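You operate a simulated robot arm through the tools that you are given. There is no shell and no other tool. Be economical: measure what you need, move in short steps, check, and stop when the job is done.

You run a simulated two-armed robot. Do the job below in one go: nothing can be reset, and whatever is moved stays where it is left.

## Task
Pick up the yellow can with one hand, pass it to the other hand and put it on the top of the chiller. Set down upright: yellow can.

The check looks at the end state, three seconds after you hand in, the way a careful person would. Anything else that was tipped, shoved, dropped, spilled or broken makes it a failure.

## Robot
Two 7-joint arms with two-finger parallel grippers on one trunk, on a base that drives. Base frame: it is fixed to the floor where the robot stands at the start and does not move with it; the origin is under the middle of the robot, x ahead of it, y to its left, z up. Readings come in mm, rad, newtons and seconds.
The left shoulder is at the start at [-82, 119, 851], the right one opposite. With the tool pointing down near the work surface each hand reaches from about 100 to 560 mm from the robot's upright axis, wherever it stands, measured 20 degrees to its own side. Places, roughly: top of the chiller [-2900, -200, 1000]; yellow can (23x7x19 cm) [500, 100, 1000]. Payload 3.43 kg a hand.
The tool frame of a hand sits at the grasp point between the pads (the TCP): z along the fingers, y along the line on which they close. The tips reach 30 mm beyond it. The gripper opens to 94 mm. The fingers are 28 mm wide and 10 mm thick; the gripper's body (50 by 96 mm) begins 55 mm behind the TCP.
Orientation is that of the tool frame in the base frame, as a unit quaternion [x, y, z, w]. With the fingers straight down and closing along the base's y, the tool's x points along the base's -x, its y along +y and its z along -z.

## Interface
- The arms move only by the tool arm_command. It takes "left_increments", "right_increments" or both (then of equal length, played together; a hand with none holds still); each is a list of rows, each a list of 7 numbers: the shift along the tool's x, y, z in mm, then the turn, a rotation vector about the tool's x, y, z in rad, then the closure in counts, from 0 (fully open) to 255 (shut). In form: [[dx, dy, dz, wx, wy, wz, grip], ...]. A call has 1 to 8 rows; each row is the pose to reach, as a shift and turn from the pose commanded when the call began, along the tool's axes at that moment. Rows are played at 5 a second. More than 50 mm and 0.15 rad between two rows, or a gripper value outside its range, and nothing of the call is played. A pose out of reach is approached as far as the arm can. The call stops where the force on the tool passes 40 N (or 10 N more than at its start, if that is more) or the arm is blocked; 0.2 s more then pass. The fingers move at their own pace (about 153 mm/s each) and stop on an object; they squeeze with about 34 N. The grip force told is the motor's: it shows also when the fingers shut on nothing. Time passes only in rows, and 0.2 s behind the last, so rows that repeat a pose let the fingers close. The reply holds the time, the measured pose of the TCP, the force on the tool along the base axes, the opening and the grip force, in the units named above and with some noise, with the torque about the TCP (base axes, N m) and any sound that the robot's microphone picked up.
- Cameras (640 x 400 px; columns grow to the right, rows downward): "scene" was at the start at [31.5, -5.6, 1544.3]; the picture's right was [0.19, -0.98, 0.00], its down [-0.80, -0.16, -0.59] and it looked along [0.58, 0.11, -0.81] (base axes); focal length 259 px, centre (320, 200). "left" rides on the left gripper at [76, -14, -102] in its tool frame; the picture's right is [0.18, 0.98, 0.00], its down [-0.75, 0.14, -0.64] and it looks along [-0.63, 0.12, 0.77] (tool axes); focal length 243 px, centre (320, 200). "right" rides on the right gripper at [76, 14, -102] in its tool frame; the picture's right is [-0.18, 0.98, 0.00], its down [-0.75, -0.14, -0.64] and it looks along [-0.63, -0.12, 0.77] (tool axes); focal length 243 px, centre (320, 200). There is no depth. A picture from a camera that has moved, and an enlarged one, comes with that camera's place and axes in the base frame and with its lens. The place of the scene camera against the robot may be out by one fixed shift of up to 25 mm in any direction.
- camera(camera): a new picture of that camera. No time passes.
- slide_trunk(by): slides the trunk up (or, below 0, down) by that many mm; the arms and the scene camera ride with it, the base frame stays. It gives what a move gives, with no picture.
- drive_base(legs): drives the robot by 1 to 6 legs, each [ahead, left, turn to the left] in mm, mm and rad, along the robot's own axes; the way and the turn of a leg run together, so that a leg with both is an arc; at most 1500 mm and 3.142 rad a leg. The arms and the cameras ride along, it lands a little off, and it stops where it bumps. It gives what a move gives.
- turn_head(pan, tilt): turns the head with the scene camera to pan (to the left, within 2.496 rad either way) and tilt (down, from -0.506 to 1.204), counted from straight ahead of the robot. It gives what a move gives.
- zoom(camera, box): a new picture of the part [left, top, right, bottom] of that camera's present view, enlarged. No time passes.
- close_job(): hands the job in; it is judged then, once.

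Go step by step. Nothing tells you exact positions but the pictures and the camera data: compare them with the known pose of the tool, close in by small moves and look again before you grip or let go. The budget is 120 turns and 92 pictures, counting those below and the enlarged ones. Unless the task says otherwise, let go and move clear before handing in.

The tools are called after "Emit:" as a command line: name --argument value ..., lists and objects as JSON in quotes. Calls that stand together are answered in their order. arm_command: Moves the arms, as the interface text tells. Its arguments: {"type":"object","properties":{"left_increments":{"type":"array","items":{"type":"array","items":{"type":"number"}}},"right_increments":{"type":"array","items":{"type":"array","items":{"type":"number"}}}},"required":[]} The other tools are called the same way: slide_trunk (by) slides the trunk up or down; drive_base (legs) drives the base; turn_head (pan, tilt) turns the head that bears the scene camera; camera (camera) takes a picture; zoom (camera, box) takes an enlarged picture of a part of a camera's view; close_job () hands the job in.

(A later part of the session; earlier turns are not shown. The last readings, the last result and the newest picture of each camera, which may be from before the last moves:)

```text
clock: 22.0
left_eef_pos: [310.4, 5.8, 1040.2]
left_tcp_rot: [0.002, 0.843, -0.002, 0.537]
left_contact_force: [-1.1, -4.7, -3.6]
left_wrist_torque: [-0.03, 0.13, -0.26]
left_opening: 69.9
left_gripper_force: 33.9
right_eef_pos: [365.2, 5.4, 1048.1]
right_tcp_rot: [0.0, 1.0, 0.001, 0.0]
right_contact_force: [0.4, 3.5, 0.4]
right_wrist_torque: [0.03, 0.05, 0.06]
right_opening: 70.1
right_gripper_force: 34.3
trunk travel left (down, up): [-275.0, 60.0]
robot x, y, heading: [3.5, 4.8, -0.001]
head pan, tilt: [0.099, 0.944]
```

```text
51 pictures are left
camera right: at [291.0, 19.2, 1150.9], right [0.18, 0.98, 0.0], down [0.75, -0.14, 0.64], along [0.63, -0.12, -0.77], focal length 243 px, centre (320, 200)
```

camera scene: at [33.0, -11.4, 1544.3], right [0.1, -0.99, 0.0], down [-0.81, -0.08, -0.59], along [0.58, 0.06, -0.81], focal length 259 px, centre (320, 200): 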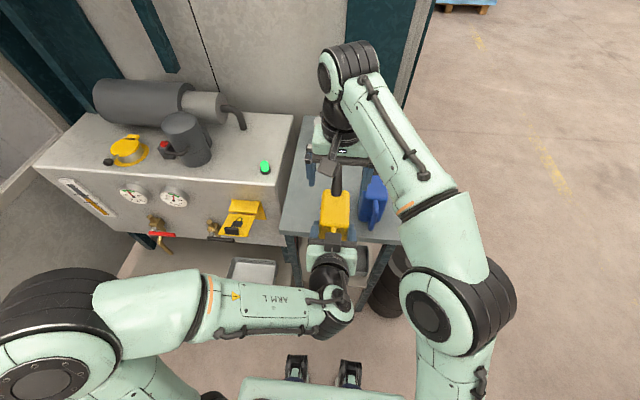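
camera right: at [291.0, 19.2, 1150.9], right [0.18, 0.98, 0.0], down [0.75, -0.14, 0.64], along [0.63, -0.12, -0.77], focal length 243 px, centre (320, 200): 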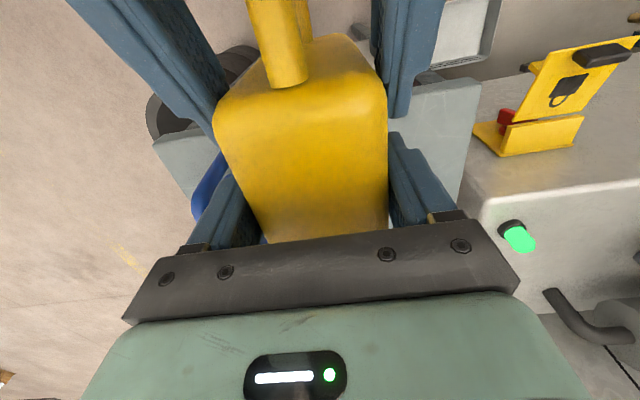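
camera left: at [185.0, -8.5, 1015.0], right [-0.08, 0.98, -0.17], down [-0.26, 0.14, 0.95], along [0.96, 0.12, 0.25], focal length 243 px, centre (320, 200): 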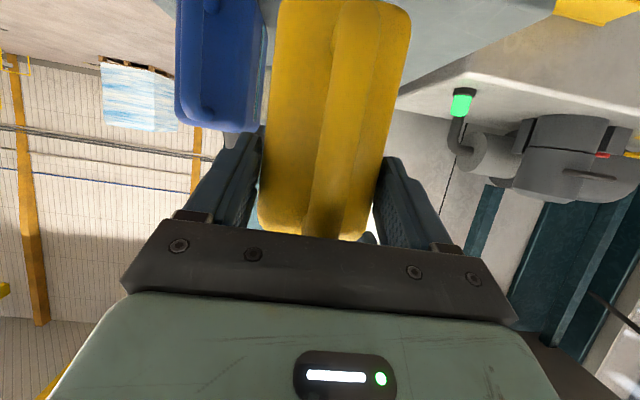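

Both hands hold the can firmly. I open the left gripper and check that the right carries the weight.

Emit:
arm_command --left_increments '[[0, 0, 0, 0, 0, 0, 128], [0, 0, 0, 0, 0, 0, 0], [0, 0, 0, 0, 0, 0, 0]]' --right_increments '[[0, 0, 0, 0, 0, 0, 255], [0, 0, 0, 0, 0, 0, 255], [0, 0, 0, 0, 0, 0, 255]]'

Emit:
camera --camera "left"

```text
clock: 22.8
left_eef_pos: [310.8, 5.5, 1041.2]
left_tcp_rot: [-0.001, 0.844, 0.001, 0.537]
left_contact_force: [-0.2, 0.2, 0.5]
left_wrist_torque: [0.01, 0.0, 0.02]
left_opening: 94.0
left_gripper_force: 0.0
right_eef_pos: [366.1, 4.8, 1048.7]
right_tcp_rot: [0.0, 1.0, 0.0, 0.0]
right_contact_force: [0.2, 0.4, 0.7]
right_wrist_torque: [0.01, -0.04, -0.02]
right_opening: 70.4
right_gripper_force: 34.2
trunk travel left (down, up): [-275.0, 60.0]
robot x, y, heading: [-2.8, -0.6, -0.001]
head pan, tilt: [0.099, 0.944]
```

```text
50 pictures are left
camera left: at [185.1, -8.3, 1015.1], right [-0.08, 0.98, -0.17], down [-0.26, 0.14, 0.95], along [0.96, 0.12, 0.25], focal length 243 px, centre (320, 200)
```

left: 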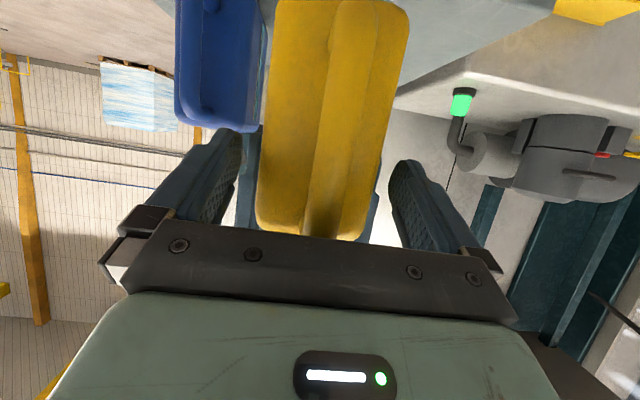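

The left hand is open and unloaded. I withdraw it straight back along its fingers.

Emit:
arm_command --left_increments '[[0, 0, -20, 0, 0, 0, 0], [0, 0, -40, 0, 0, 0, 0], [0, 0, -65, 0, 0, 0, 0], [0, 0, -95, 0, 0, 0, 0]]' --right_increments '[[0, 0, 0, 0, 0, 0, 255], [0, 0, 0, 0, 0, 0, 255], [0, 0, 0, 0, 0, 0, 255], [0, 0, 0, 0, 0, 0, 255]]'

Emit:
camera --camera "scene"

Emit:
camera --camera "left"

```text
clock: 23.8
left_eef_pos: [221.7, 4.8, 1081.3]
left_tcp_rot: [0.0, 0.843, 0.0, 0.538]
left_contact_force: [-0.6, 0.1, -0.6]
left_wrist_torque: [0.02, -0.02, 0.0]
left_opening: 93.7
left_gripper_force: 0.0
right_eef_pos: [365.1, 4.6, 1048.7]
right_tcp_rot: [0.001, 1.0, 0.0, -0.001]
right_contact_force: [-0.2, 0.9, -0.4]
right_wrist_torque: [0.02, -0.01, 0.02]
right_opening: 70.4
right_gripper_force: 34.4
trunk travel left (down, up): [-275.0, 60.0]
robot x, y, heading: [-1.0, -0.8, 0.0]
head pan, tilt: [0.099, 0.944]
```

```text
49 pictures are left
camera scene: at [32.0, -12.1, 1544.3], right [0.1, -1.0, 0.0], down [-0.81, -0.08, -0.59], along [0.58, 0.06, -0.81], focal length 259 px, centre (320, 200)
```

scene: 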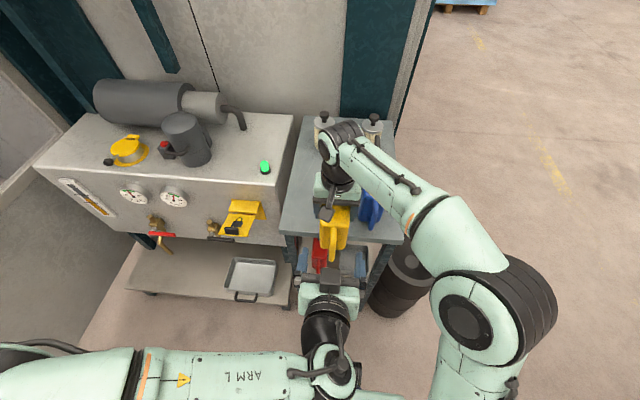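

```text
48 pictures are left
camera left: at [96.7, -8.7, 1055.6], right [-0.08, 0.98, -0.17], down [-0.26, 0.14, 0.95], along [0.96, 0.12, 0.25], focal length 243 px, centre (320, 200)
```

left: 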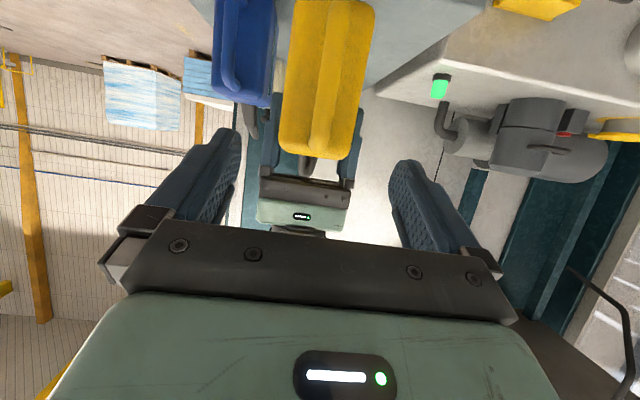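

The right hand alone now holds the can, level. I move the left hand out to its side and bring the right hand over to its own side, ready to drive.

Emit:
arm_command --left_increments '[[0, 20, 0, 0, 0, 0, 0], [0, 40, 0, 0, 0.14, 0, 0], [0, 60, 0, 0, 0.28, 0, 0], [0, 80, 0, 0, 0.42, 0, 0], [0, 100, 0, 0, 0.56, 0, 0], [0, 120, 0, 0, 0.7, 0, 0], [0, 140, 0, 0, 0.84, 0, 0], [0, 160, 0, 0, 0.98, 0, 0]]' --right_increments '[[0, 0, -5, 0, 0, 0, 255], [0, 0, -15, 0, 0, 0, 255], [0, 0, -25, 0, 0, 0, 255], [10, -10, -35, 0, 0, 0, 255], [20, -20, -40, 0, 0, 0, 255], [30, -30, -50, 0, 0, 0, 255], [40, -35, -60, 0, 0, 0, 255], [50, -40, -70, 0, 0, 0, 255]]'

Emit:
camera --camera "scene"

Emit:
camera --camera "left"

```text
clock: 25.6
left_eef_pos: [224.6, 163.9, 1079.4]
left_tcp_rot: [0.001, 0.997, -0.001, 0.076]
left_contact_force: [-0.2, -0.8, 0.4]
left_wrist_torque: [-0.03, 0.03, 0.01]
left_opening: 93.7
left_gripper_force: 0.0
right_eef_pos: [315.2, -34.6, 1118.7]
right_tcp_rot: [0.0, 1.0, -0.001, 0.0]
right_contact_force: [-0.6, -0.4, -4.2]
right_wrist_torque: [0.02, -0.01, 0.03]
right_opening: 69.9
right_gripper_force: 34.5
trunk travel left (down, up): [-275.0, 60.0]
robot x, y, heading: [0.1, -0.9, -0.0]
head pan, tilt: [0.099, 0.944]
```

```text
47 pictures are left
camera scene: at [33.0, -12.5, 1544.3], right [0.1, -1.0, 0.0], down [-0.81, -0.08, -0.59], along [0.58, 0.06, -0.81], focal length 259 px, centre (320, 200)
```

scene: 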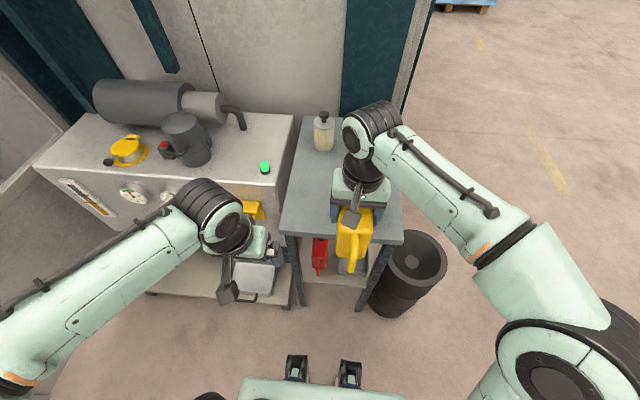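

```text
46 pictures are left
camera left: at [133.5, 149.9, 1169.9], right [-0.18, 0.98, -0.03], down [0.65, 0.14, 0.75], along [0.74, 0.12, -0.66], focal length 243 px, centre (320, 200)
```

left: 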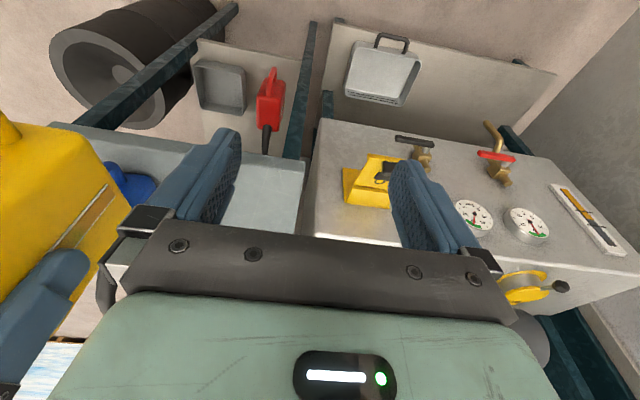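

The right hand carries the can at 4.2 N, level. I back away from the bench and look to confirm that everything on it is undisturbed.

Emit:
drive_base --legs '[[-600, 0, 0], [-100, 150, 0]]'

Emit:
camera --camera "scene"

```text
clock: 30.6
left_eef_pos: [-478.7, 315.7, 1079.8]
left_tcp_rot: [-0.005, 0.997, 0.001, 0.078]
left_contact_force: [0.3, 0.5, 0.7]
left_wrist_torque: [0.01, -0.01, -0.02]
left_opening: 94.2
left_gripper_force: 0.1
right_eef_pos: [-385.6, 118.9, 1118.8]
right_tcp_rot: [-0.005, 1.0, -0.001, 0.001]
right_contact_force: [-0.8, 0.6, -4.0]
right_wrist_torque: [0.01, -0.02, 0.0]
right_opening: 70.4
right_gripper_force: 33.4
trunk travel left (down, up): [-275.0, 60.0]
robot x, y, heading: [-701.9, 149.8, 0.007]
head pan, tilt: [0.099, 0.944]
```

```text
45 pictures are left
camera scene: at [-668.8, 138.4, 1544.3], right [0.11, -0.99, 0.0], down [-0.81, -0.09, -0.59], along [0.58, 0.06, -0.81], focal length 259 px, centre (320, 200)
```

scene: 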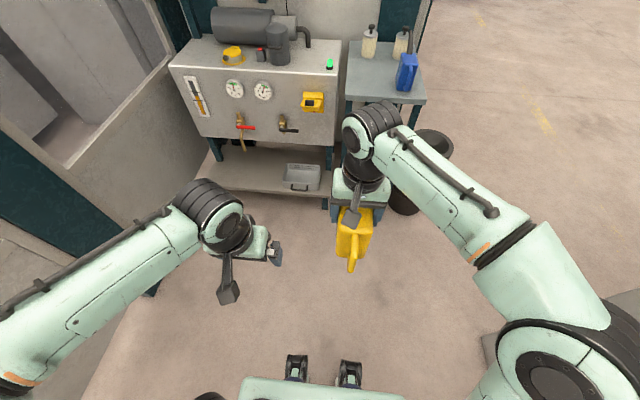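

The bench is undisturbed. I turn around to face the chiller, with the can held over open floor.

Emit:
drive_base --legs '[[0, 0, 3.14]]'

Emit:
turn_head --pan 0.1 --tilt 0.45

Emit:
camera --camera "scene"

```text
clock: 38.4
left_eef_pos: [-922.3, -20.1, 1079.6]
left_tcp_rot: [0.997, 0.012, -0.077, 0.001]
left_contact_force: [0.7, 0.8, -0.1]
left_wrist_torque: [0.01, 0.02, -0.04]
left_opening: 94.0
left_gripper_force: 0.1
right_eef_pos: [-1018.2, 177.7, 1117.7]
right_tcp_rot: [1.0, 0.012, 0.001, 0.0]
right_contact_force: [-0.1, 0.0, -5.2]
right_wrist_torque: [0.01, 0.03, 0.0]
right_opening: 70.3
right_gripper_force: 33.8
trunk travel left (down, up): [-275.0, 60.0]
robot x, y, heading: [-702.3, 150.9, -3.115]
head pan, tilt: [0.099, 0.944]
```

```text
clock: 39.3
left_eef_pos: [-922.3, -19.9, 1079.4]
left_tcp_rot: [0.997, 0.012, -0.077, 0.001]
left_contact_force: [-0.4, -0.6, 0.2]
left_wrist_torque: [0.0, 0.02, -0.02]
left_opening: 93.8
left_gripper_force: 0.0
right_eef_pos: [-1018.4, 177.1, 1118.8]
right_tcp_rot: [1.0, 0.012, 0.0, 0.0]
right_contact_force: [0.7, 0.7, -3.8]
right_wrist_torque: [0.02, 0.02, -0.02]
right_opening: 70.1
right_gripper_force: 33.8
trunk travel left (down, up): [-275.0, 60.0]
robot x, y, heading: [-703.8, 149.7, -3.117]
head pan, tilt: [0.099, 0.45]
```

```text
44 pictures are left
camera scene: at [-744.9, 120.4, 1585.8], right [-0.12, 0.99, 0.0], down [0.43, 0.05, -0.9], along [-0.89, -0.11, -0.44], focal length 259 px, centre (320, 200)
```

scene: 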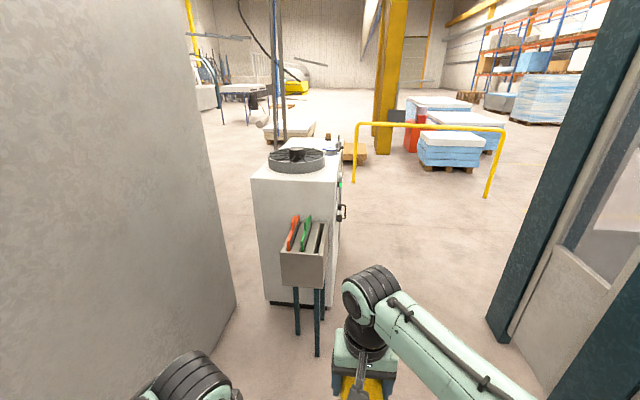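

The chiller is ahead, its top clear except for a fan ring and something at the far end. I enlarge it.

Emit:
zoom --camera "scene" --box '[230, 110, 390, 360]'

Emit:
zoom --camera "scene" --box '[240, 120, 370, 200]'

```text
1.60 times, centred on (310, 235) of scene
camera zoom: at [-744.9, 120.4, 1585.8], right [-0.12, 0.99, 0.0], down [0.43, 0.05, -0.9], along [-0.89, -0.11, -0.44], focal length 414 px, centre (336, 144)
```

zoom: 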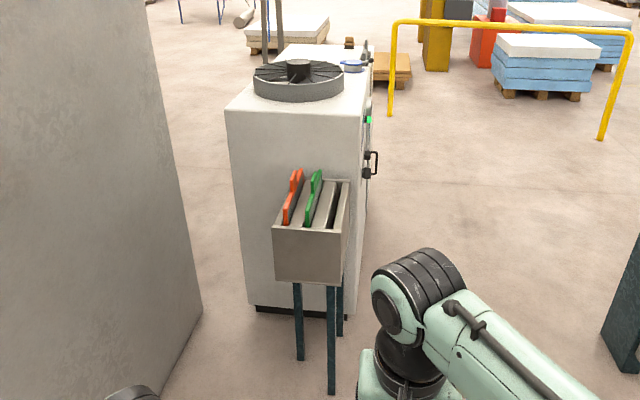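

```text
4.92 times, centred on (305, 160) of scene
camera zoom: at [-744.9, 120.4, 1585.8], right [-0.12, 0.99, 0.0], down [0.43, 0.05, -0.9], along [-0.89, -0.11, -0.44], focal length 1274 px, centre (394, 397)
```

zoom: 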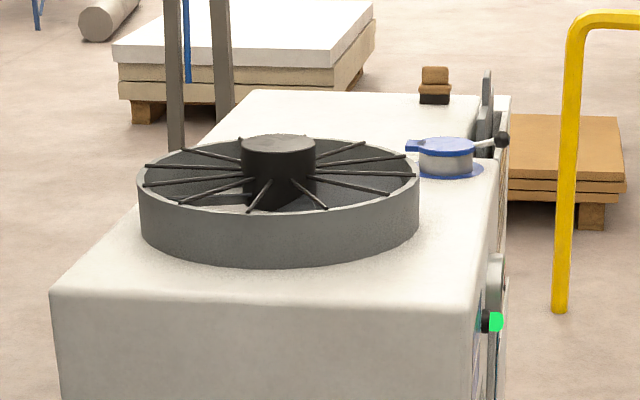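

The fan ring fills the front part of the top. There is free space behind it, around x -2800 to -3200, reachable from the chiller's right side. I drive past the small holder on the open side and look again.

Emit:
drive_base --legs '[[200, -415, -0.025], [1450, 0, 0]]'

Emit:
turn_head --pan 0.9 --tilt 0.55

Emit:
camera --camera "scene"

```text
clock: 50.2
left_eef_pos: [-2565.6, 402.8, 1079.6]
left_tcp_rot: [0.997, 0.002, -0.077, 0.0]
left_contact_force: [-0.5, 0.3, -0.6]
left_wrist_torque: [0.02, 0.0, 0.0]
left_opening: 94.2
left_gripper_force: 0.1
right_eef_pos: [-2658.9, 599.9, 1118.5]
right_tcp_rot: [1.0, 0.0, 0.0, 0.0]
right_contact_force: [-0.5, -0.3, -3.1]
right_wrist_torque: [0.03, 0.01, -0.02]
right_opening: 70.4
right_gripper_force: 34.5
trunk travel left (down, up): [-275.0, 60.0]
robot x, y, heading: [-2340.5, 564.0, -3.143]
head pan, tilt: [0.099, 0.45]
```

```text
clock: 51.4
left_eef_pos: [-2565.5, 402.9, 1079.3]
left_tcp_rot: [0.997, 0.0, -0.076, 0.0]
left_contact_force: [-0.3, -0.3, -0.3]
left_wrist_torque: [-0.02, 0.0, -0.01]
left_opening: 94.0
left_gripper_force: 0.1
right_eef_pos: [-2658.8, 600.4, 1117.4]
right_tcp_rot: [1.0, 0.001, 0.0, 0.0]
right_contact_force: [0.3, 0.3, -5.0]
right_wrist_torque: [0.0, 0.0, 0.01]
right_opening: 70.4
right_gripper_force: 33.7
trunk travel left (down, up): [-275.0, 60.0]
robot x, y, heading: [-2339.4, 564.6, -3.137]
head pan, tilt: [0.901, 0.55]
```

```text
41 pictures are left
camera scene: at [-2349.9, 476.4, 1576.9], right [-0.78, 0.62, 0.0], down [0.32, 0.41, -0.85], along [-0.53, -0.67, -0.52], focal length 259 px, centre (320, 200)
```

scene: 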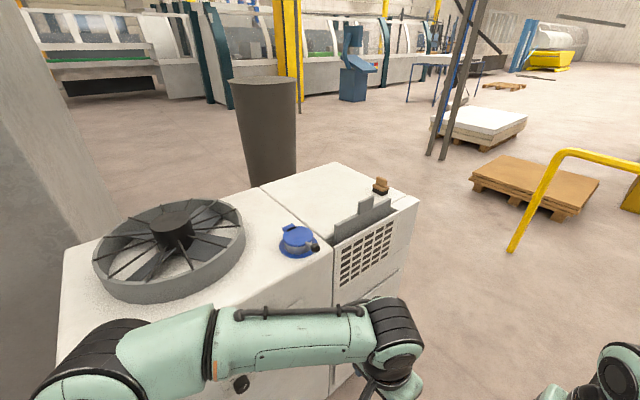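

The rear part of the top is free from about x -2820 to -3150 and y -450 to -20. There is a blue cap, a thin upright plate along the near edge and a brown block at the far end. I raise the trunk, drive alongside and turn to face the chiller.

Emit:
slide_trunk --by 60

Emit:
drive_base --legs '[[500, -70, 0], [0, 0, 1.566]]'

Emit:
turn_head --pan 0.0 --tilt 0.8

Emit:
camera --camera "scene"

```text
clock: 52.4
left_eef_pos: [-2565.8, 401.8, 1139.2]
left_tcp_rot: [0.997, 0.001, -0.077, 0.0]
left_contact_force: [0.8, -0.6, 0.1]
left_wrist_torque: [-0.01, 0.01, -0.01]
left_opening: 93.7
left_gripper_force: 0.0
right_eef_pos: [-2658.3, 601.4, 1177.8]
right_tcp_rot: [1.0, -0.001, 0.0, 0.0]
right_contact_force: [0.8, 0.2, -3.7]
right_wrist_torque: [0.0, 0.03, 0.03]
right_opening: 70.0
right_gripper_force: 33.8
trunk travel left (down, up): [-335.0, 0.0]
robot x, y, heading: [-2344.6, 569.1, -3.141]
head pan, tilt: [0.901, 0.55]
```

```text
clock: 59.1
left_eef_pos: [-2674.0, 407.0, 1139.0]
left_tcp_rot: [0.71, 0.7, -0.055, 0.054]
left_contact_force: [-1.6, 0.7, 0.3]
left_wrist_torque: [0.01, 0.01, 0.05]
left_opening: 94.2
left_gripper_force: 0.0
right_eef_pos: [-2872.9, 317.7, 1178.2]
right_tcp_rot: [0.712, 0.703, 0.0, 0.0]
right_contact_force: [0.4, 0.0, -3.7]
right_wrist_torque: [0.0, 0.01, 0.01]
right_opening: 70.2
right_gripper_force: 33.5
trunk travel left (down, up): [-335.0, 0.0]
robot x, y, heading: [-2831.7, 633.5, -1.585]
head pan, tilt: [0.901, 0.55]
```

```text
clock: 60.3
left_eef_pos: [-2674.2, 405.5, 1138.8]
left_tcp_rot: [0.71, 0.7, -0.054, 0.054]
left_contact_force: [-0.5, -1.5, 0.3]
left_wrist_torque: [0.04, -0.01, 0.03]
left_opening: 94.0
left_gripper_force: 0.1
right_eef_pos: [-2872.4, 318.4, 1177.4]
right_tcp_rot: [0.712, 0.702, 0.0, -0.001]
right_contact_force: [0.8, 0.6, -4.3]
right_wrist_torque: [0.05, -0.02, 0.01]
right_opening: 70.1
right_gripper_force: 34.2
trunk travel left (down, up): [-335.0, 0.0]
robot x, y, heading: [-2835.6, 634.4, -1.583]
head pan, tilt: [0.0, 0.799]
```

```text
40 pictures are left
camera scene: at [-2831.2, 577.6, 1618.7], right [-1.0, 0.01, 0.0], down [0.01, 0.72, -0.7], along [-0.01, -0.7, -0.72], focal length 259 px, centre (320, 200)
```

scene: 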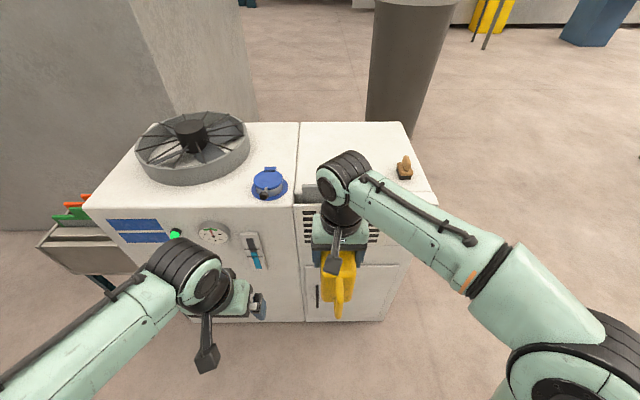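

The rear compartment is right in front of me and clear. I drive closer at this safe height, then look.

Emit:
drive_base --legs '[[240, 0, 0.012]]'

Emit:
camera --camera "scene"

Emit:
camera --camera "right"

```text
clock: 62.0
left_eef_pos: [-2671.8, 174.1, 1139.8]
left_tcp_rot: [0.705, 0.705, -0.054, 0.054]
left_contact_force: [-0.2, 1.4, 0.8]
left_wrist_torque: [-0.02, 0.04, 0.02]
left_opening: 93.9
left_gripper_force: 0.1
right_eef_pos: [-2870.5, 81.0, 1178.8]
right_tcp_rot: [0.707, 0.708, 0.0, -0.001]
right_contact_force: [-0.2, 0.1, -3.7]
right_wrist_torque: [0.01, 0.01, -0.04]
right_opening: 70.3
right_gripper_force: 34.0
trunk travel left (down, up): [-335.0, 0.0]
robot x, y, heading: [-2833.4, 396.7, -1.569]
head pan, tilt: [0.0, 0.799]
```

```text
39 pictures are left
camera scene: at [-2832.3, 342.5, 1618.5], right [-1.0, 0.0, 0.0], down [0.0, 0.72, -0.7], along [0.0, -0.7, -0.72], focal length 259 px, centre (320, 200)
```

scene: 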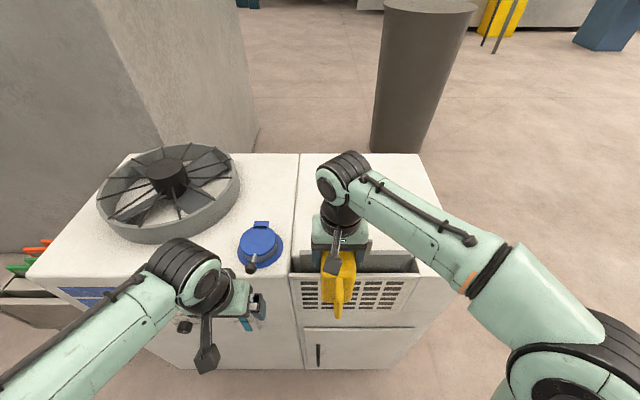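

```text
38 pictures are left
camera right: at [-2854.7, 158.2, 1279.9], right [0.98, -0.18, 0.0], down [-0.14, -0.75, 0.64], along [-0.12, -0.63, -0.77], focal length 243 px, centre (320, 200)
```

right: 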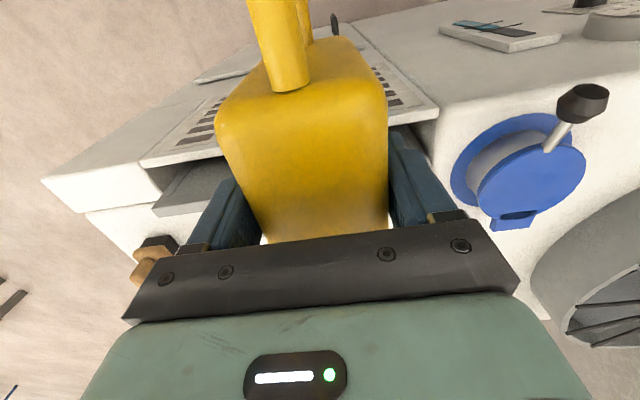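

I see a grey strip just behind the vent panel. I enlarge it to learn whether it is raised or sunken.

Emit:
zoom --camera "scene" --box '[230, 140, 450, 320]'

Emit:
zoom --camera "right" --box '[20, 20, 260, 300]'

Emit:
camera --camera "left"

```text
2.22 times, centred on (340, 230) of scene
camera zoom: at [-2832.3, 342.5, 1618.5], right [-1.0, 0.0, 0.0], down [0.0, 0.72, -0.7], along [0.0, -0.7, -0.72], focal length 575 px, centre (276, 133)
```

zoom: 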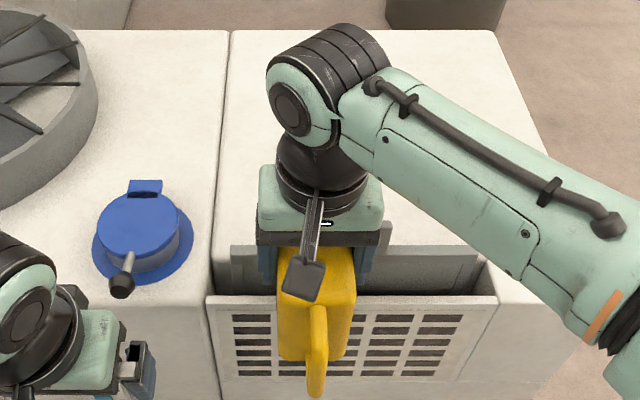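

```text
1.43 times, centred on (140, 160) of right
camera zoom: at [-2854.7, 158.2, 1279.9], right [0.98, -0.18, 0.0], down [-0.14, -0.75, 0.64], along [-0.12, -0.63, -0.77], focal length 347 px, centre (577, 257)
```

zoom: 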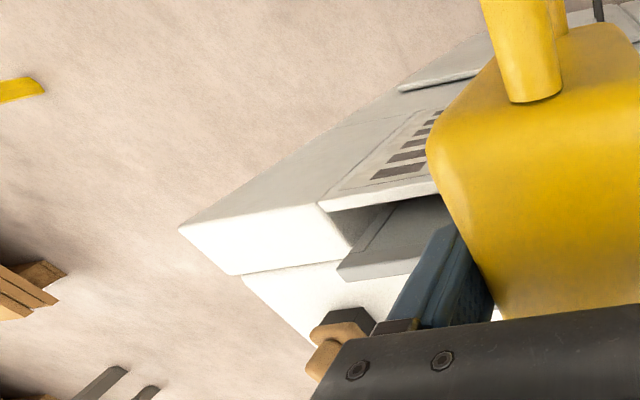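

```text
35 pictures are left
camera left: at [-2687.3, 265.3, 1229.4], right [0.98, 0.18, -0.03], down [0.14, -0.65, 0.75], along [0.12, -0.74, -0.66], focal length 243 px, centre (320, 200)
```

left: 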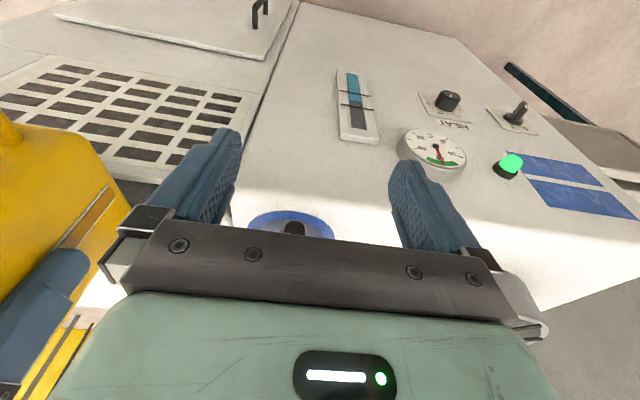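

The strip is a pocket with an upright back plate near the edge, up to about y -55, so the can must go farther in. I check how much room the base has to move closer.

Emit:
turn_head --pan 0.0 --tilt 1.2

Emit:
camera --camera "scene"

```text
clock: 62.9
left_eef_pos: [-2673.5, 172.5, 1138.9]
left_tcp_rot: [0.705, 0.705, -0.054, 0.054]
left_contact_force: [-0.5, 0.5, -0.3]
left_wrist_torque: [-0.03, 0.01, 0.01]
left_opening: 93.9
left_gripper_force: 0.0
right_eef_pos: [-2870.2, 82.0, 1178.7]
right_tcp_rot: [0.707, 0.707, 0.0, 0.001]
right_contact_force: [0.1, 0.1, -4.3]
right_wrist_torque: [0.02, 0.04, 0.02]
right_opening: 70.1
right_gripper_force: 34.3
trunk travel left (down, up): [-335.0, 0.0]
robot x, y, heading: [-2834.6, 402.2, -1.57]
head pan, tilt: [0.0, 1.201]
```

```text
34 pictures are left
camera scene: at [-2832.3, 366.8, 1591.0], right [-1.0, 0.0, 0.0], down [0.0, 0.93, -0.36], along [0.0, -0.36, -0.93], focal length 259 px, centre (320, 200)
```

scene: 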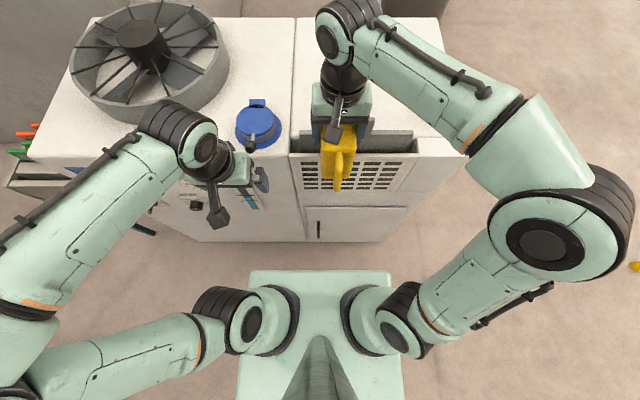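

The back plate stands roughly 100 mm above the top between x -2830 and -3055, so reaching over it is risky. The chiller's rear end looks open, so I back off, go around and approach from there.

Emit:
drive_base --legs '[[-350, 0, 0], [0, -1000, 0]]'

Emit:
turn_head --pan 0.3 --tilt 0.5

Emit:
camera --camera "scene"

```text
clock: 73.9
left_eef_pos: [-3677.6, 524.8, 1139.6]
left_tcp_rot: [0.705, 0.705, -0.054, 0.053]
left_contact_force: [0.1, -0.4, -0.5]
left_wrist_torque: [0.01, -0.02, -0.03]
left_opening: 94.4
left_gripper_force: 0.0
right_eef_pos: [-3875.4, 433.1, 1178.3]
right_tcp_rot: [0.708, 0.706, 0.0, 0.0]
right_contact_force: [0.7, -0.1, -3.9]
right_wrist_torque: [0.02, -0.01, 0.02]
right_opening: 70.3
right_gripper_force: 34.0
trunk travel left (down, up): [-335.0, 0.0]
robot x, y, heading: [-3837.6, 751.2, -1.576]
head pan, tilt: [0.0, 1.201]
```

```text
clock: 75.0
left_eef_pos: [-3676.4, 524.4, 1139.0]
left_tcp_rot: [0.707, 0.703, -0.055, 0.054]
left_contact_force: [0.0, 1.1, -0.4]
left_wrist_torque: [0.01, 0.03, 0.0]
left_opening: 94.0
left_gripper_force: 0.0
right_eef_pos: [-3875.1, 433.3, 1179.1]
right_tcp_rot: [0.707, 0.707, 0.0, 0.0]
right_contact_force: [-0.3, 0.2, -3.7]
right_wrist_torque: [-0.01, 0.0, -0.01]
right_opening: 70.3
right_gripper_force: 34.6
trunk travel left (down, up): [-335.0, 0.0]
robot x, y, heading: [-3840.2, 750.6, -1.575]
head pan, tilt: [0.3, 0.499]
```

```text
33 pictures are left
camera scene: at [-3809.3, 687.7, 1644.6], right [-0.96, -0.29, 0.0], down [-0.14, 0.46, -0.88], along [0.26, -0.84, -0.48], focal length 259 px, centre (320, 200)
```

scene: 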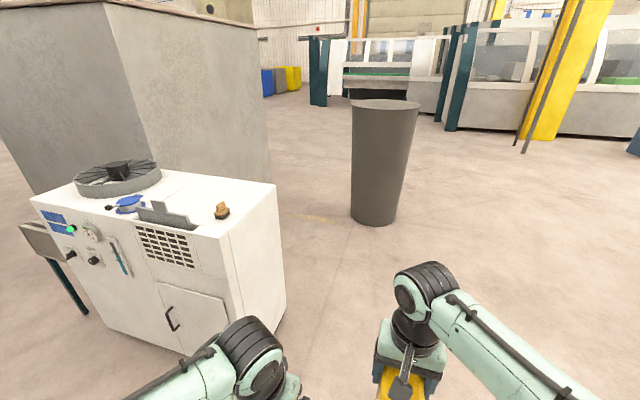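

The rear end of the chiller is open floor. I turn to face it and slide over to line up.

Emit:
drive_base --legs '[[0, 0, 1.575], [0, -990, 0]]'

Emit:
turn_head --pan 0.0 --tilt 0.7

Emit:
camera --camera "scene"

```text
clock: 87.8
left_eef_pos: [-3635.5, -87.8, 1139.6]
left_tcp_rot: [0.015, 0.997, -0.002, 0.077]
left_contact_force: [-0.2, 0.6, -0.5]
left_wrist_torque: [0.0, -0.05, 0.02]
left_opening: 93.9
left_gripper_force: 0.0
right_eef_pos: [-3550.4, -288.7, 1176.8]
right_tcp_rot: [0.016, 1.0, 0.0, 0.0]
right_contact_force: [0.5, 0.0, -3.9]
right_wrist_torque: [0.04, -0.05, -0.01]
right_opening: 70.2
right_gripper_force: 34.3
trunk travel left (down, up): [-335.0, 0.0]
robot x, y, heading: [-3866.7, -243.8, -0.036]
head pan, tilt: [0.3, 0.499]
```

```text
clock: 88.6
left_eef_pos: [-3635.4, -87.8, 1139.6]
left_tcp_rot: [0.015, 0.997, -0.002, 0.076]
left_contact_force: [-0.1, -0.3, 0.4]
left_wrist_torque: [0.01, 0.01, 0.03]
left_opening: 94.0
left_gripper_force: 0.1
right_eef_pos: [-3550.0, -288.3, 1178.5]
right_tcp_rot: [0.016, 1.0, 0.0, 0.0]
right_contact_force: [0.7, 0.9, -3.5]
right_wrist_torque: [0.01, -0.01, 0.01]
right_opening: 70.3
right_gripper_force: 33.9
trunk travel left (down, up): [-335.0, 0.0]
robot x, y, heading: [-3861.5, -245.0, -0.037]
head pan, tilt: [0.0, 0.7]
```

```text
32 pictures are left
camera scene: at [-3820.8, -265.0, 1627.0], right [-0.03, -1.0, 0.0], down [-0.64, 0.02, -0.77], along [0.76, -0.02, -0.64], focal length 259 px, centre (320, 200)
```

scene: 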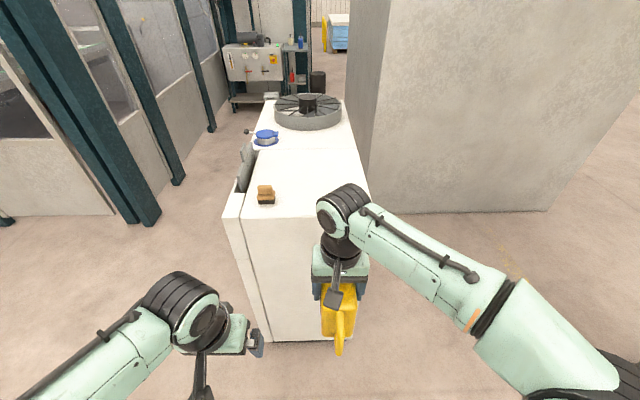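

The near end of the top is at about x -3165 and the space in front of me is empty. The brown block sits off to the left. I drive closer with the can about 80 mm above the top.

Emit:
drive_base --legs '[[340, 0, 0.037]]'

Emit:
camera --camera "scene"

Emit:
camera --camera "right"

Emit:
camera --camera "left"

```text
clock: 90.9
left_eef_pos: [-3291.9, -86.3, 1138.8]
left_tcp_rot: [-0.001, 0.997, 0.0, 0.076]
left_contact_force: [0.4, -0.7, 1.1]
left_wrist_torque: [0.0, -0.01, -0.01]
left_opening: 93.9
left_gripper_force: 0.1
right_eef_pos: [-3198.7, -284.0, 1177.5]
right_tcp_rot: [-0.001, 1.0, -0.001, 0.0]
right_contact_force: [0.3, -0.9, -3.6]
right_wrist_torque: [0.01, -0.02, 0.0]
right_opening: 70.5
right_gripper_force: 34.7
trunk travel left (down, up): [-335.0, 0.0]
robot x, y, heading: [-3515.3, -248.9, -0.001]
head pan, tilt: [0.0, 0.7]
```

```text
31 pictures are left
camera scene: at [-3471.4, -268.9, 1626.8], right [0.0, -1.0, 0.0], down [-0.64, 0.0, -0.77], along [0.77, 0.0, -0.64], focal length 259 px, centre (320, 200)
```

scene: 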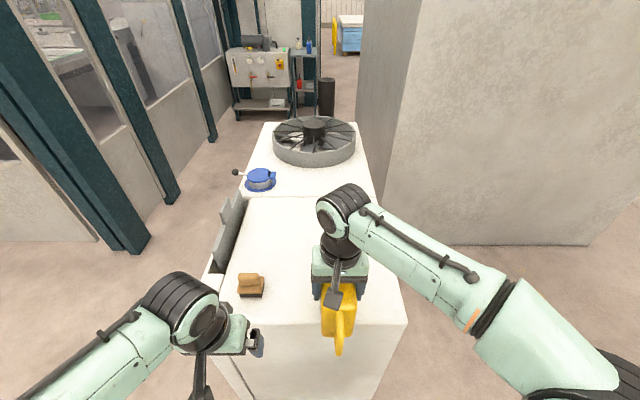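

```text
30 pictures are left
camera right: at [-3274.3, -269.4, 1279.9], right [0.18, 0.98, 0.0], down [0.75, -0.14, 0.64], along [0.63, -0.12, -0.77], focal length 243 px, centre (320, 200)
```

right: 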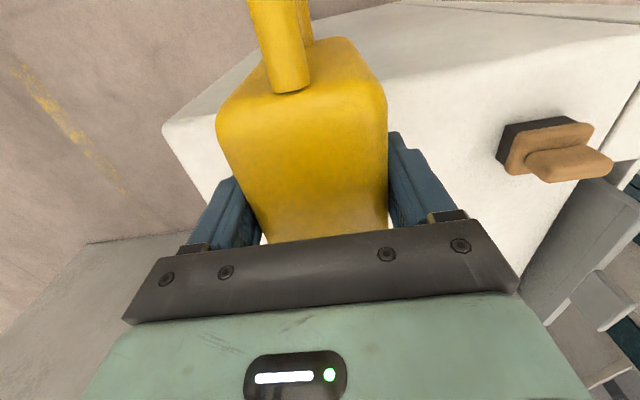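

```text
29 pictures are left
camera left: at [-3382.9, -99.5, 1229.5], right [-0.18, 0.98, -0.03], down [0.65, 0.14, 0.75], along [0.74, 0.12, -0.66], focal length 243 px, centre (320, 200)
```

left: 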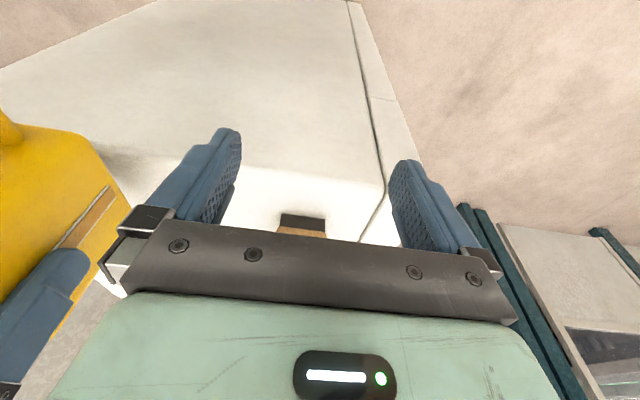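

The chiller's near edge is at about x -3190. I extend the right arm so the whole can is over the top, well clear of the block.

Emit:
arm_command --right_increments '[[-30, -4, 0, 0, 0, 0, 255], [-60, -8, 0, 0, 0, 0, 255], [-90, -12, 0, 0, 0, 0, 255], [-120, -16, 0, 0, 0, 0, 255], [-140, -20, 0, 0, 0, 0, 255]]'

Emit:
camera --camera "scene"

Emit:
camera --camera "left"

```text
clock: 92.1
left_eef_pos: [-3290.5, -85.0, 1139.7]
left_tcp_rot: [-0.001, 0.997, 0.0, 0.076]
left_contact_force: [-0.7, 0.5, -0.1]
left_wrist_torque: [0.01, -0.02, -0.03]
left_opening: 94.2
left_gripper_force: 0.0
right_eef_pos: [-3058.4, -302.4, 1179.0]
right_tcp_rot: [0.0, 1.0, 0.0, -0.002]
right_contact_force: [0.0, 0.2, -4.6]
right_wrist_torque: [-0.02, 0.01, -0.01]
right_opening: 70.2
right_gripper_force: 33.7
trunk travel left (down, up): [-335.0, 0.0]
robot x, y, heading: [-3512.6, -252.7, 0.006]
head pan, tilt: [0.0, 0.7]
```

```text
28 pictures are left
camera scene: at [-3470.3, -268.8, 1626.9], right [0.0, -1.0, 0.0], down [-0.64, 0.0, -0.76], along [0.76, 0.0, -0.64], focal length 259 px, centre (320, 200)
```

scene: 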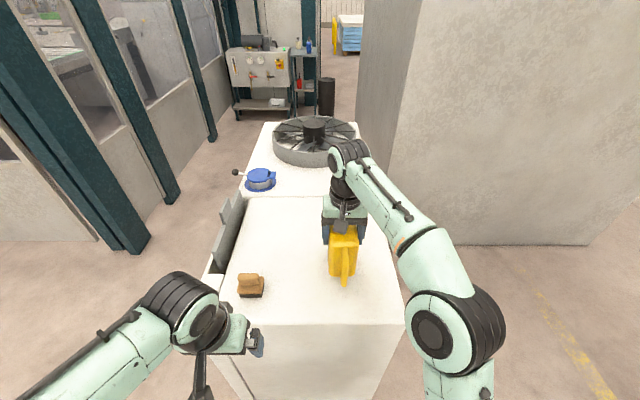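

```text
27 pictures are left
camera left: at [-3381.8, -99.4, 1229.7], right [-0.18, 0.98, -0.03], down [0.65, 0.14, 0.75], along [0.74, 0.12, -0.66], focal length 243 px, centre (320, 200)
```

left: 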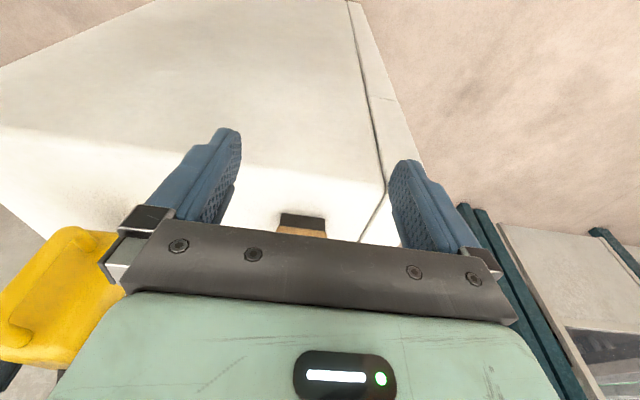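

The can is fully over the top. I lower most of the way.

Emit:
arm_command --right_increments '[[0, 0, 20, 0, 0, 0, 255], [0, 0, 40, 0, 0, 0, 255], [0, 0, 55, 0, 0, 0, 255]]'

Emit:
zoom --camera "scene" --box '[220, 180, 420, 340]'

Emit:
zoom --camera "left" --box '[0, 120, 200, 400]'

```text
clock: 92.9
left_eef_pos: [-3293.1, -85.4, 1140.8]
left_tcp_rot: [0.0, 0.997, 0.0, 0.078]
left_contact_force: [-0.1, -0.5, -0.4]
left_wrist_torque: [0.01, 0.05, -0.02]
left_opening: 93.7
left_gripper_force: 0.1
right_eef_pos: [-3058.9, -302.8, 1138.3]
right_tcp_rot: [0.0, 1.0, 0.004, 0.012]
right_contact_force: [-1.7, 0.5, 17.5]
right_wrist_torque: [-0.71, 0.29, -0.14]
right_opening: 70.2
right_gripper_force: 33.4
trunk travel left (down, up): [-335.0, 0.0]
robot x, y, heading: [-3513.6, -250.5, 0.002]
head pan, tilt: [0.0, 0.7]
stopped in row 3 (right hand): the force on the tool passed its limit at 61 N (the readings are from after the stop); the commanded pose is now the measured one
```

```text
2.50 times, centred on (320, 260) of scene
camera zoom: at [-3473.4, -268.9, 1626.9], right [0.0, -1.0, 0.0], down [-0.64, 0.0, -0.77], along [0.77, 0.0, -0.64], focal length 647 px, centre (320, 50)
```

zoom: 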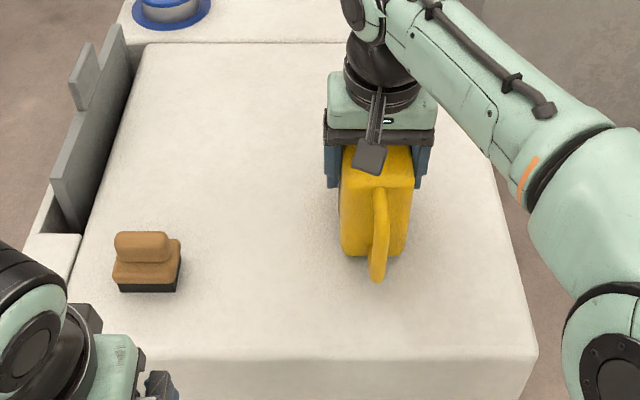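

```text
1.43 times, centred on (100, 260) of left
camera zoom: at [-3384.3, -99.4, 1229.8], right [-0.18, 0.98, -0.03], down [0.64, 0.14, 0.75], along [0.74, 0.12, -0.66], focal length 347 px, centre (634, 114)
```

zoom: 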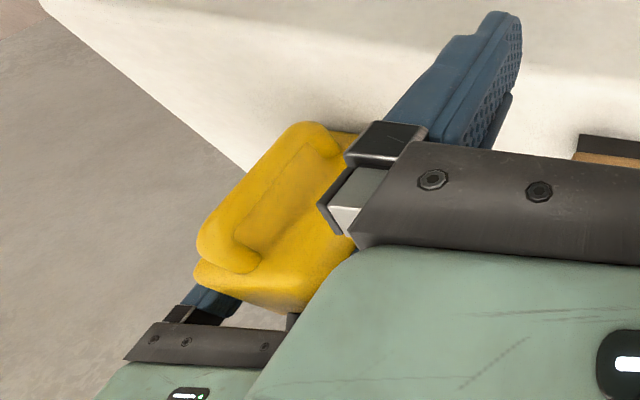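

The can touched the top at about TCP z 1140, higher than I had reckoned. I lift slightly to relieve the force and check that the can hangs straight.

Emit:
arm_command --right_increments '[[0, 0, -6, 0, 0, 0, 255], [0, 0, -12, 0, 0, 0, 255]]'

Emit:
zoom --camera "scene" --box '[280, 200, 400, 300]'

Emit:
camera --camera "right"

```text
clock: 93.5
left_eef_pos: [-3291.7, -85.5, 1141.0]
left_tcp_rot: [-0.001, 0.997, 0.0, 0.077]
left_contact_force: [0.2, -0.4, -0.3]
left_wrist_torque: [-0.02, 0.03, -0.02]
left_opening: 94.1
left_gripper_force: 0.1
right_eef_pos: [-3058.7, -303.8, 1146.5]
right_tcp_rot: [0.0, 1.0, 0.004, 0.008]
right_contact_force: [-0.1, -0.9, -3.9]
right_wrist_torque: [-0.02, -0.01, 0.03]
right_opening: 70.0
right_gripper_force: 33.8
trunk travel left (down, up): [-335.0, 0.0]
robot x, y, heading: [-3514.5, -250.3, -0.001]
head pan, tilt: [0.0, 0.7]
```

```text
4.00 times, centred on (340, 250) of scene
camera zoom: at [-3471.3, -269.0, 1626.8], right [0.0, -1.0, 0.0], down [-0.64, 0.0, -0.77], along [0.77, 0.0, -0.64], focal length 1035 px, centre (240, 0)
```

zoom: 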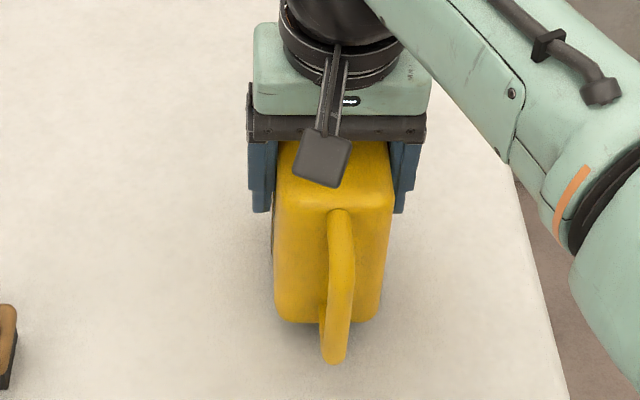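

```text
23 pictures are left
camera right: at [-3134.7, -289.9, 1247.7], right [0.18, 0.98, 0.01], down [0.74, -0.14, 0.65], along [0.64, -0.11, -0.76], focal length 243 px, centre (320, 200)
```

right: 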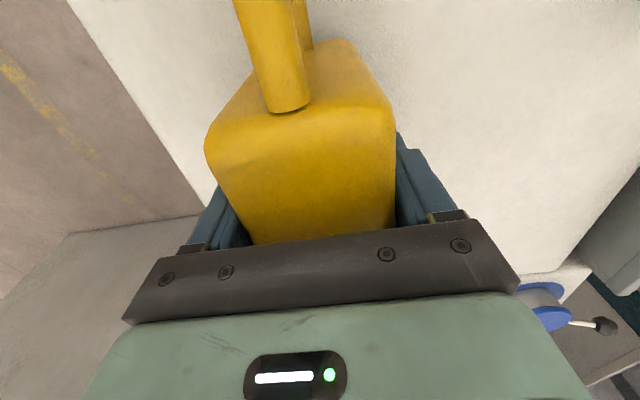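

The can hangs straight with its full weight on the hand. I correct the small hand tilt and lower in tiny steps, watching the force.

Emit:
arm_command --right_increments '[[0, 0, 1, 0.004, 0.008, 0, 255], [0, 0, 3, 0.008, 0.016, 0, 255]]'

```text
clock: 94.1
left_eef_pos: [-3290.1, -86.2, 1138.6]
left_tcp_rot: [-0.001, 0.997, 0.0, 0.076]
left_contact_force: [0.2, 1.0, -0.3]
left_wrist_torque: [-0.02, -0.03, 0.0]
left_opening: 94.1
left_gripper_force: 0.1
right_eef_pos: [-3058.7, -302.1, 1143.9]
right_tcp_rot: [-0.001, 1.0, 0.0, 0.001]
right_contact_force: [-0.1, 0.9, -4.4]
right_wrist_torque: [0.0, 0.0, -0.01]
right_opening: 70.2
right_gripper_force: 34.1
trunk travel left (down, up): [-335.0, 0.0]
robot x, y, heading: [-3515.8, -250.6, 0.001]
head pan, tilt: [0.0, 0.7]
```

Emit:
arm_command --right_increments '[[0, 0, 2, 0, 0, 0, 255]]'

Emit:
arm_command --right_increments '[[0, 0, 2, 0, 0, 0, 255]]'

```text
clock: 94.5
left_eef_pos: [-3291.1, -85.8, 1140.4]
left_tcp_rot: [-0.001, 0.997, 0.0, 0.076]
left_contact_force: [0.4, 0.7, 0.0]
left_wrist_torque: [0.0, -0.02, -0.01]
left_opening: 93.9
left_gripper_force: 0.1
right_eef_pos: [-3057.6, -303.4, 1142.6]
right_tcp_rot: [-0.001, 1.0, -0.001, 0.001]
right_contact_force: [-0.5, -0.6, -3.6]
right_wrist_torque: [0.01, -0.03, -0.02]
right_opening: 70.5
right_gripper_force: 33.6
trunk travel left (down, up): [-335.0, 0.0]
robot x, y, heading: [-3515.1, -248.1, 0.005]
head pan, tilt: [0.0, 0.7]
```

```text
clock: 94.9
left_eef_pos: [-3290.7, -85.6, 1139.4]
left_tcp_rot: [0.0, 0.997, 0.0, 0.078]
left_contact_force: [0.0, 0.2, 0.3]
left_wrist_torque: [0.0, -0.01, -0.01]
left_opening: 94.2
left_gripper_force: 0.0
right_eef_pos: [-3058.5, -301.7, 1139.4]
right_tcp_rot: [0.0, 1.0, -0.001, 0.001]
right_contact_force: [0.7, 0.1, -4.9]
right_wrist_torque: [0.03, -0.02, -0.01]
right_opening: 70.5
right_gripper_force: 34.1
trunk travel left (down, up): [-335.0, 0.0]
robot x, y, heading: [-3517.4, -250.8, 0.006]
head pan, tilt: [0.0, 0.7]
```

The can still hangs freely, so I keep lowering in 2 mm steps.

Emit:
arm_command --right_increments '[[0, 0, 2, 0, 0, 0, 255]]'

Emit:
arm_command --right_increments '[[0, 0, 1.5, 0, 0, 0, 255]]'

```text
clock: 95.3
left_eef_pos: [-3291.2, -85.7, 1140.4]
left_tcp_rot: [-0.001, 0.997, 0.0, 0.078]
left_contact_force: [0.5, 0.5, 0.1]
left_wrist_torque: [0.01, -0.02, 0.0]
left_opening: 94.0
left_gripper_force: 0.0
right_eef_pos: [-3059.4, -303.5, 1138.5]
right_tcp_rot: [0.0, 1.0, -0.001, 0.003]
right_contact_force: [-0.7, -1.2, 2.4]
right_wrist_torque: [0.16, -0.3, -0.03]
right_opening: 70.5
right_gripper_force: 33.9
trunk travel left (down, up): [-335.0, 0.0]
robot x, y, heading: [-3516.6, -250.5, -0.0]
head pan, tilt: [0.0, 0.7]
```

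```text
clock: 95.7
left_eef_pos: [-3291.5, -85.0, 1141.0]
left_tcp_rot: [-0.001, 0.997, 0.0, 0.077]
left_contact_force: [-0.1, -0.5, 0.6]
left_wrist_torque: [0.03, 0.03, -0.02]
left_opening: 93.9
left_gripper_force: 0.0
right_eef_pos: [-3060.1, -303.9, 1139.9]
right_tcp_rot: [0.0, 1.0, 0.001, 0.004]
right_contact_force: [-1.6, -2.9, 12.2]
right_wrist_torque: [0.28, -0.78, -0.09]
right_opening: 70.6
right_gripper_force: 33.4
trunk travel left (down, up): [-335.0, 0.0]
robot x, y, heading: [-3515.0, -253.4, 0.001]
head pan, tilt: [0.0, 0.7]
```

The can is resting on the top. I ease off the last 1.5 mm of pressure and open the fingers.

Emit:
arm_command --right_increments '[[0, 0, -1.5, 0, 0, 0, 255], [0, 0, -1.5, 0, 0, 0, 60], [0, 0, -1.5, 0, 0, 0, 30], [0, 0, -1.5, 0, 0, 0, 0], [0, 0, -1.5, 0, 0, 0, 0]]'

Emit:
camera --camera "right"

Emit:
zoom --camera "scene" --box '[280, 200, 400, 300]'

```text
clock: 96.9
left_eef_pos: [-3291.9, -85.4, 1139.8]
left_tcp_rot: [-0.001, 0.997, 0.0, 0.078]
left_contact_force: [0.6, 0.2, 0.6]
left_wrist_torque: [-0.01, 0.0, -0.01]
left_opening: 94.1
left_gripper_force: 0.0
right_eef_pos: [-3057.7, -303.4, 1138.8]
right_tcp_rot: [-0.001, 1.0, -0.001, 0.001]
right_contact_force: [-0.2, 0.1, -0.3]
right_wrist_torque: [0.0, 0.0, -0.01]
right_opening: 94.0
right_gripper_force: 0.0
trunk travel left (down, up): [-335.0, 0.0]
robot x, y, heading: [-3516.5, -247.7, -0.002]
head pan, tilt: [0.0, 0.7]
```

```text
22 pictures are left
camera right: at [-3133.0, -288.4, 1240.2], right [0.18, 0.98, 0.0], down [0.75, -0.14, 0.64], along [0.63, -0.12, -0.77], focal length 243 px, centre (320, 200)
```

right: 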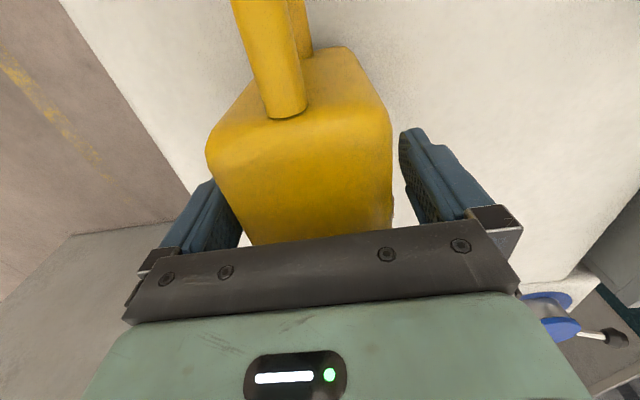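

```text
4.00 times, centred on (340, 250) of scene
camera zoom: at [-3471.3, -268.9, 1626.9], right [0.0, -1.0, 0.0], down [-0.64, 0.0, -0.76], along [0.76, 0.0, -0.64], focal length 1035 px, centre (240, 0)
```

zoom: 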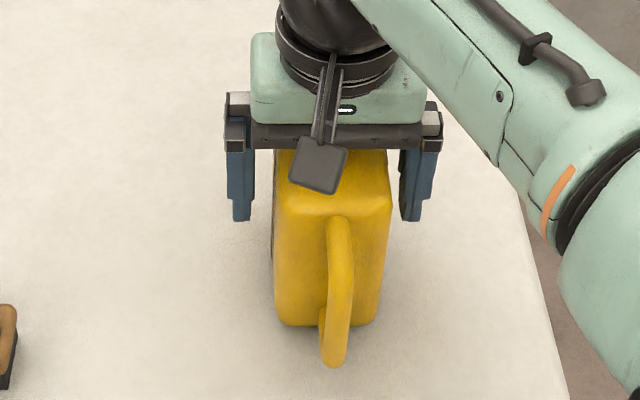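

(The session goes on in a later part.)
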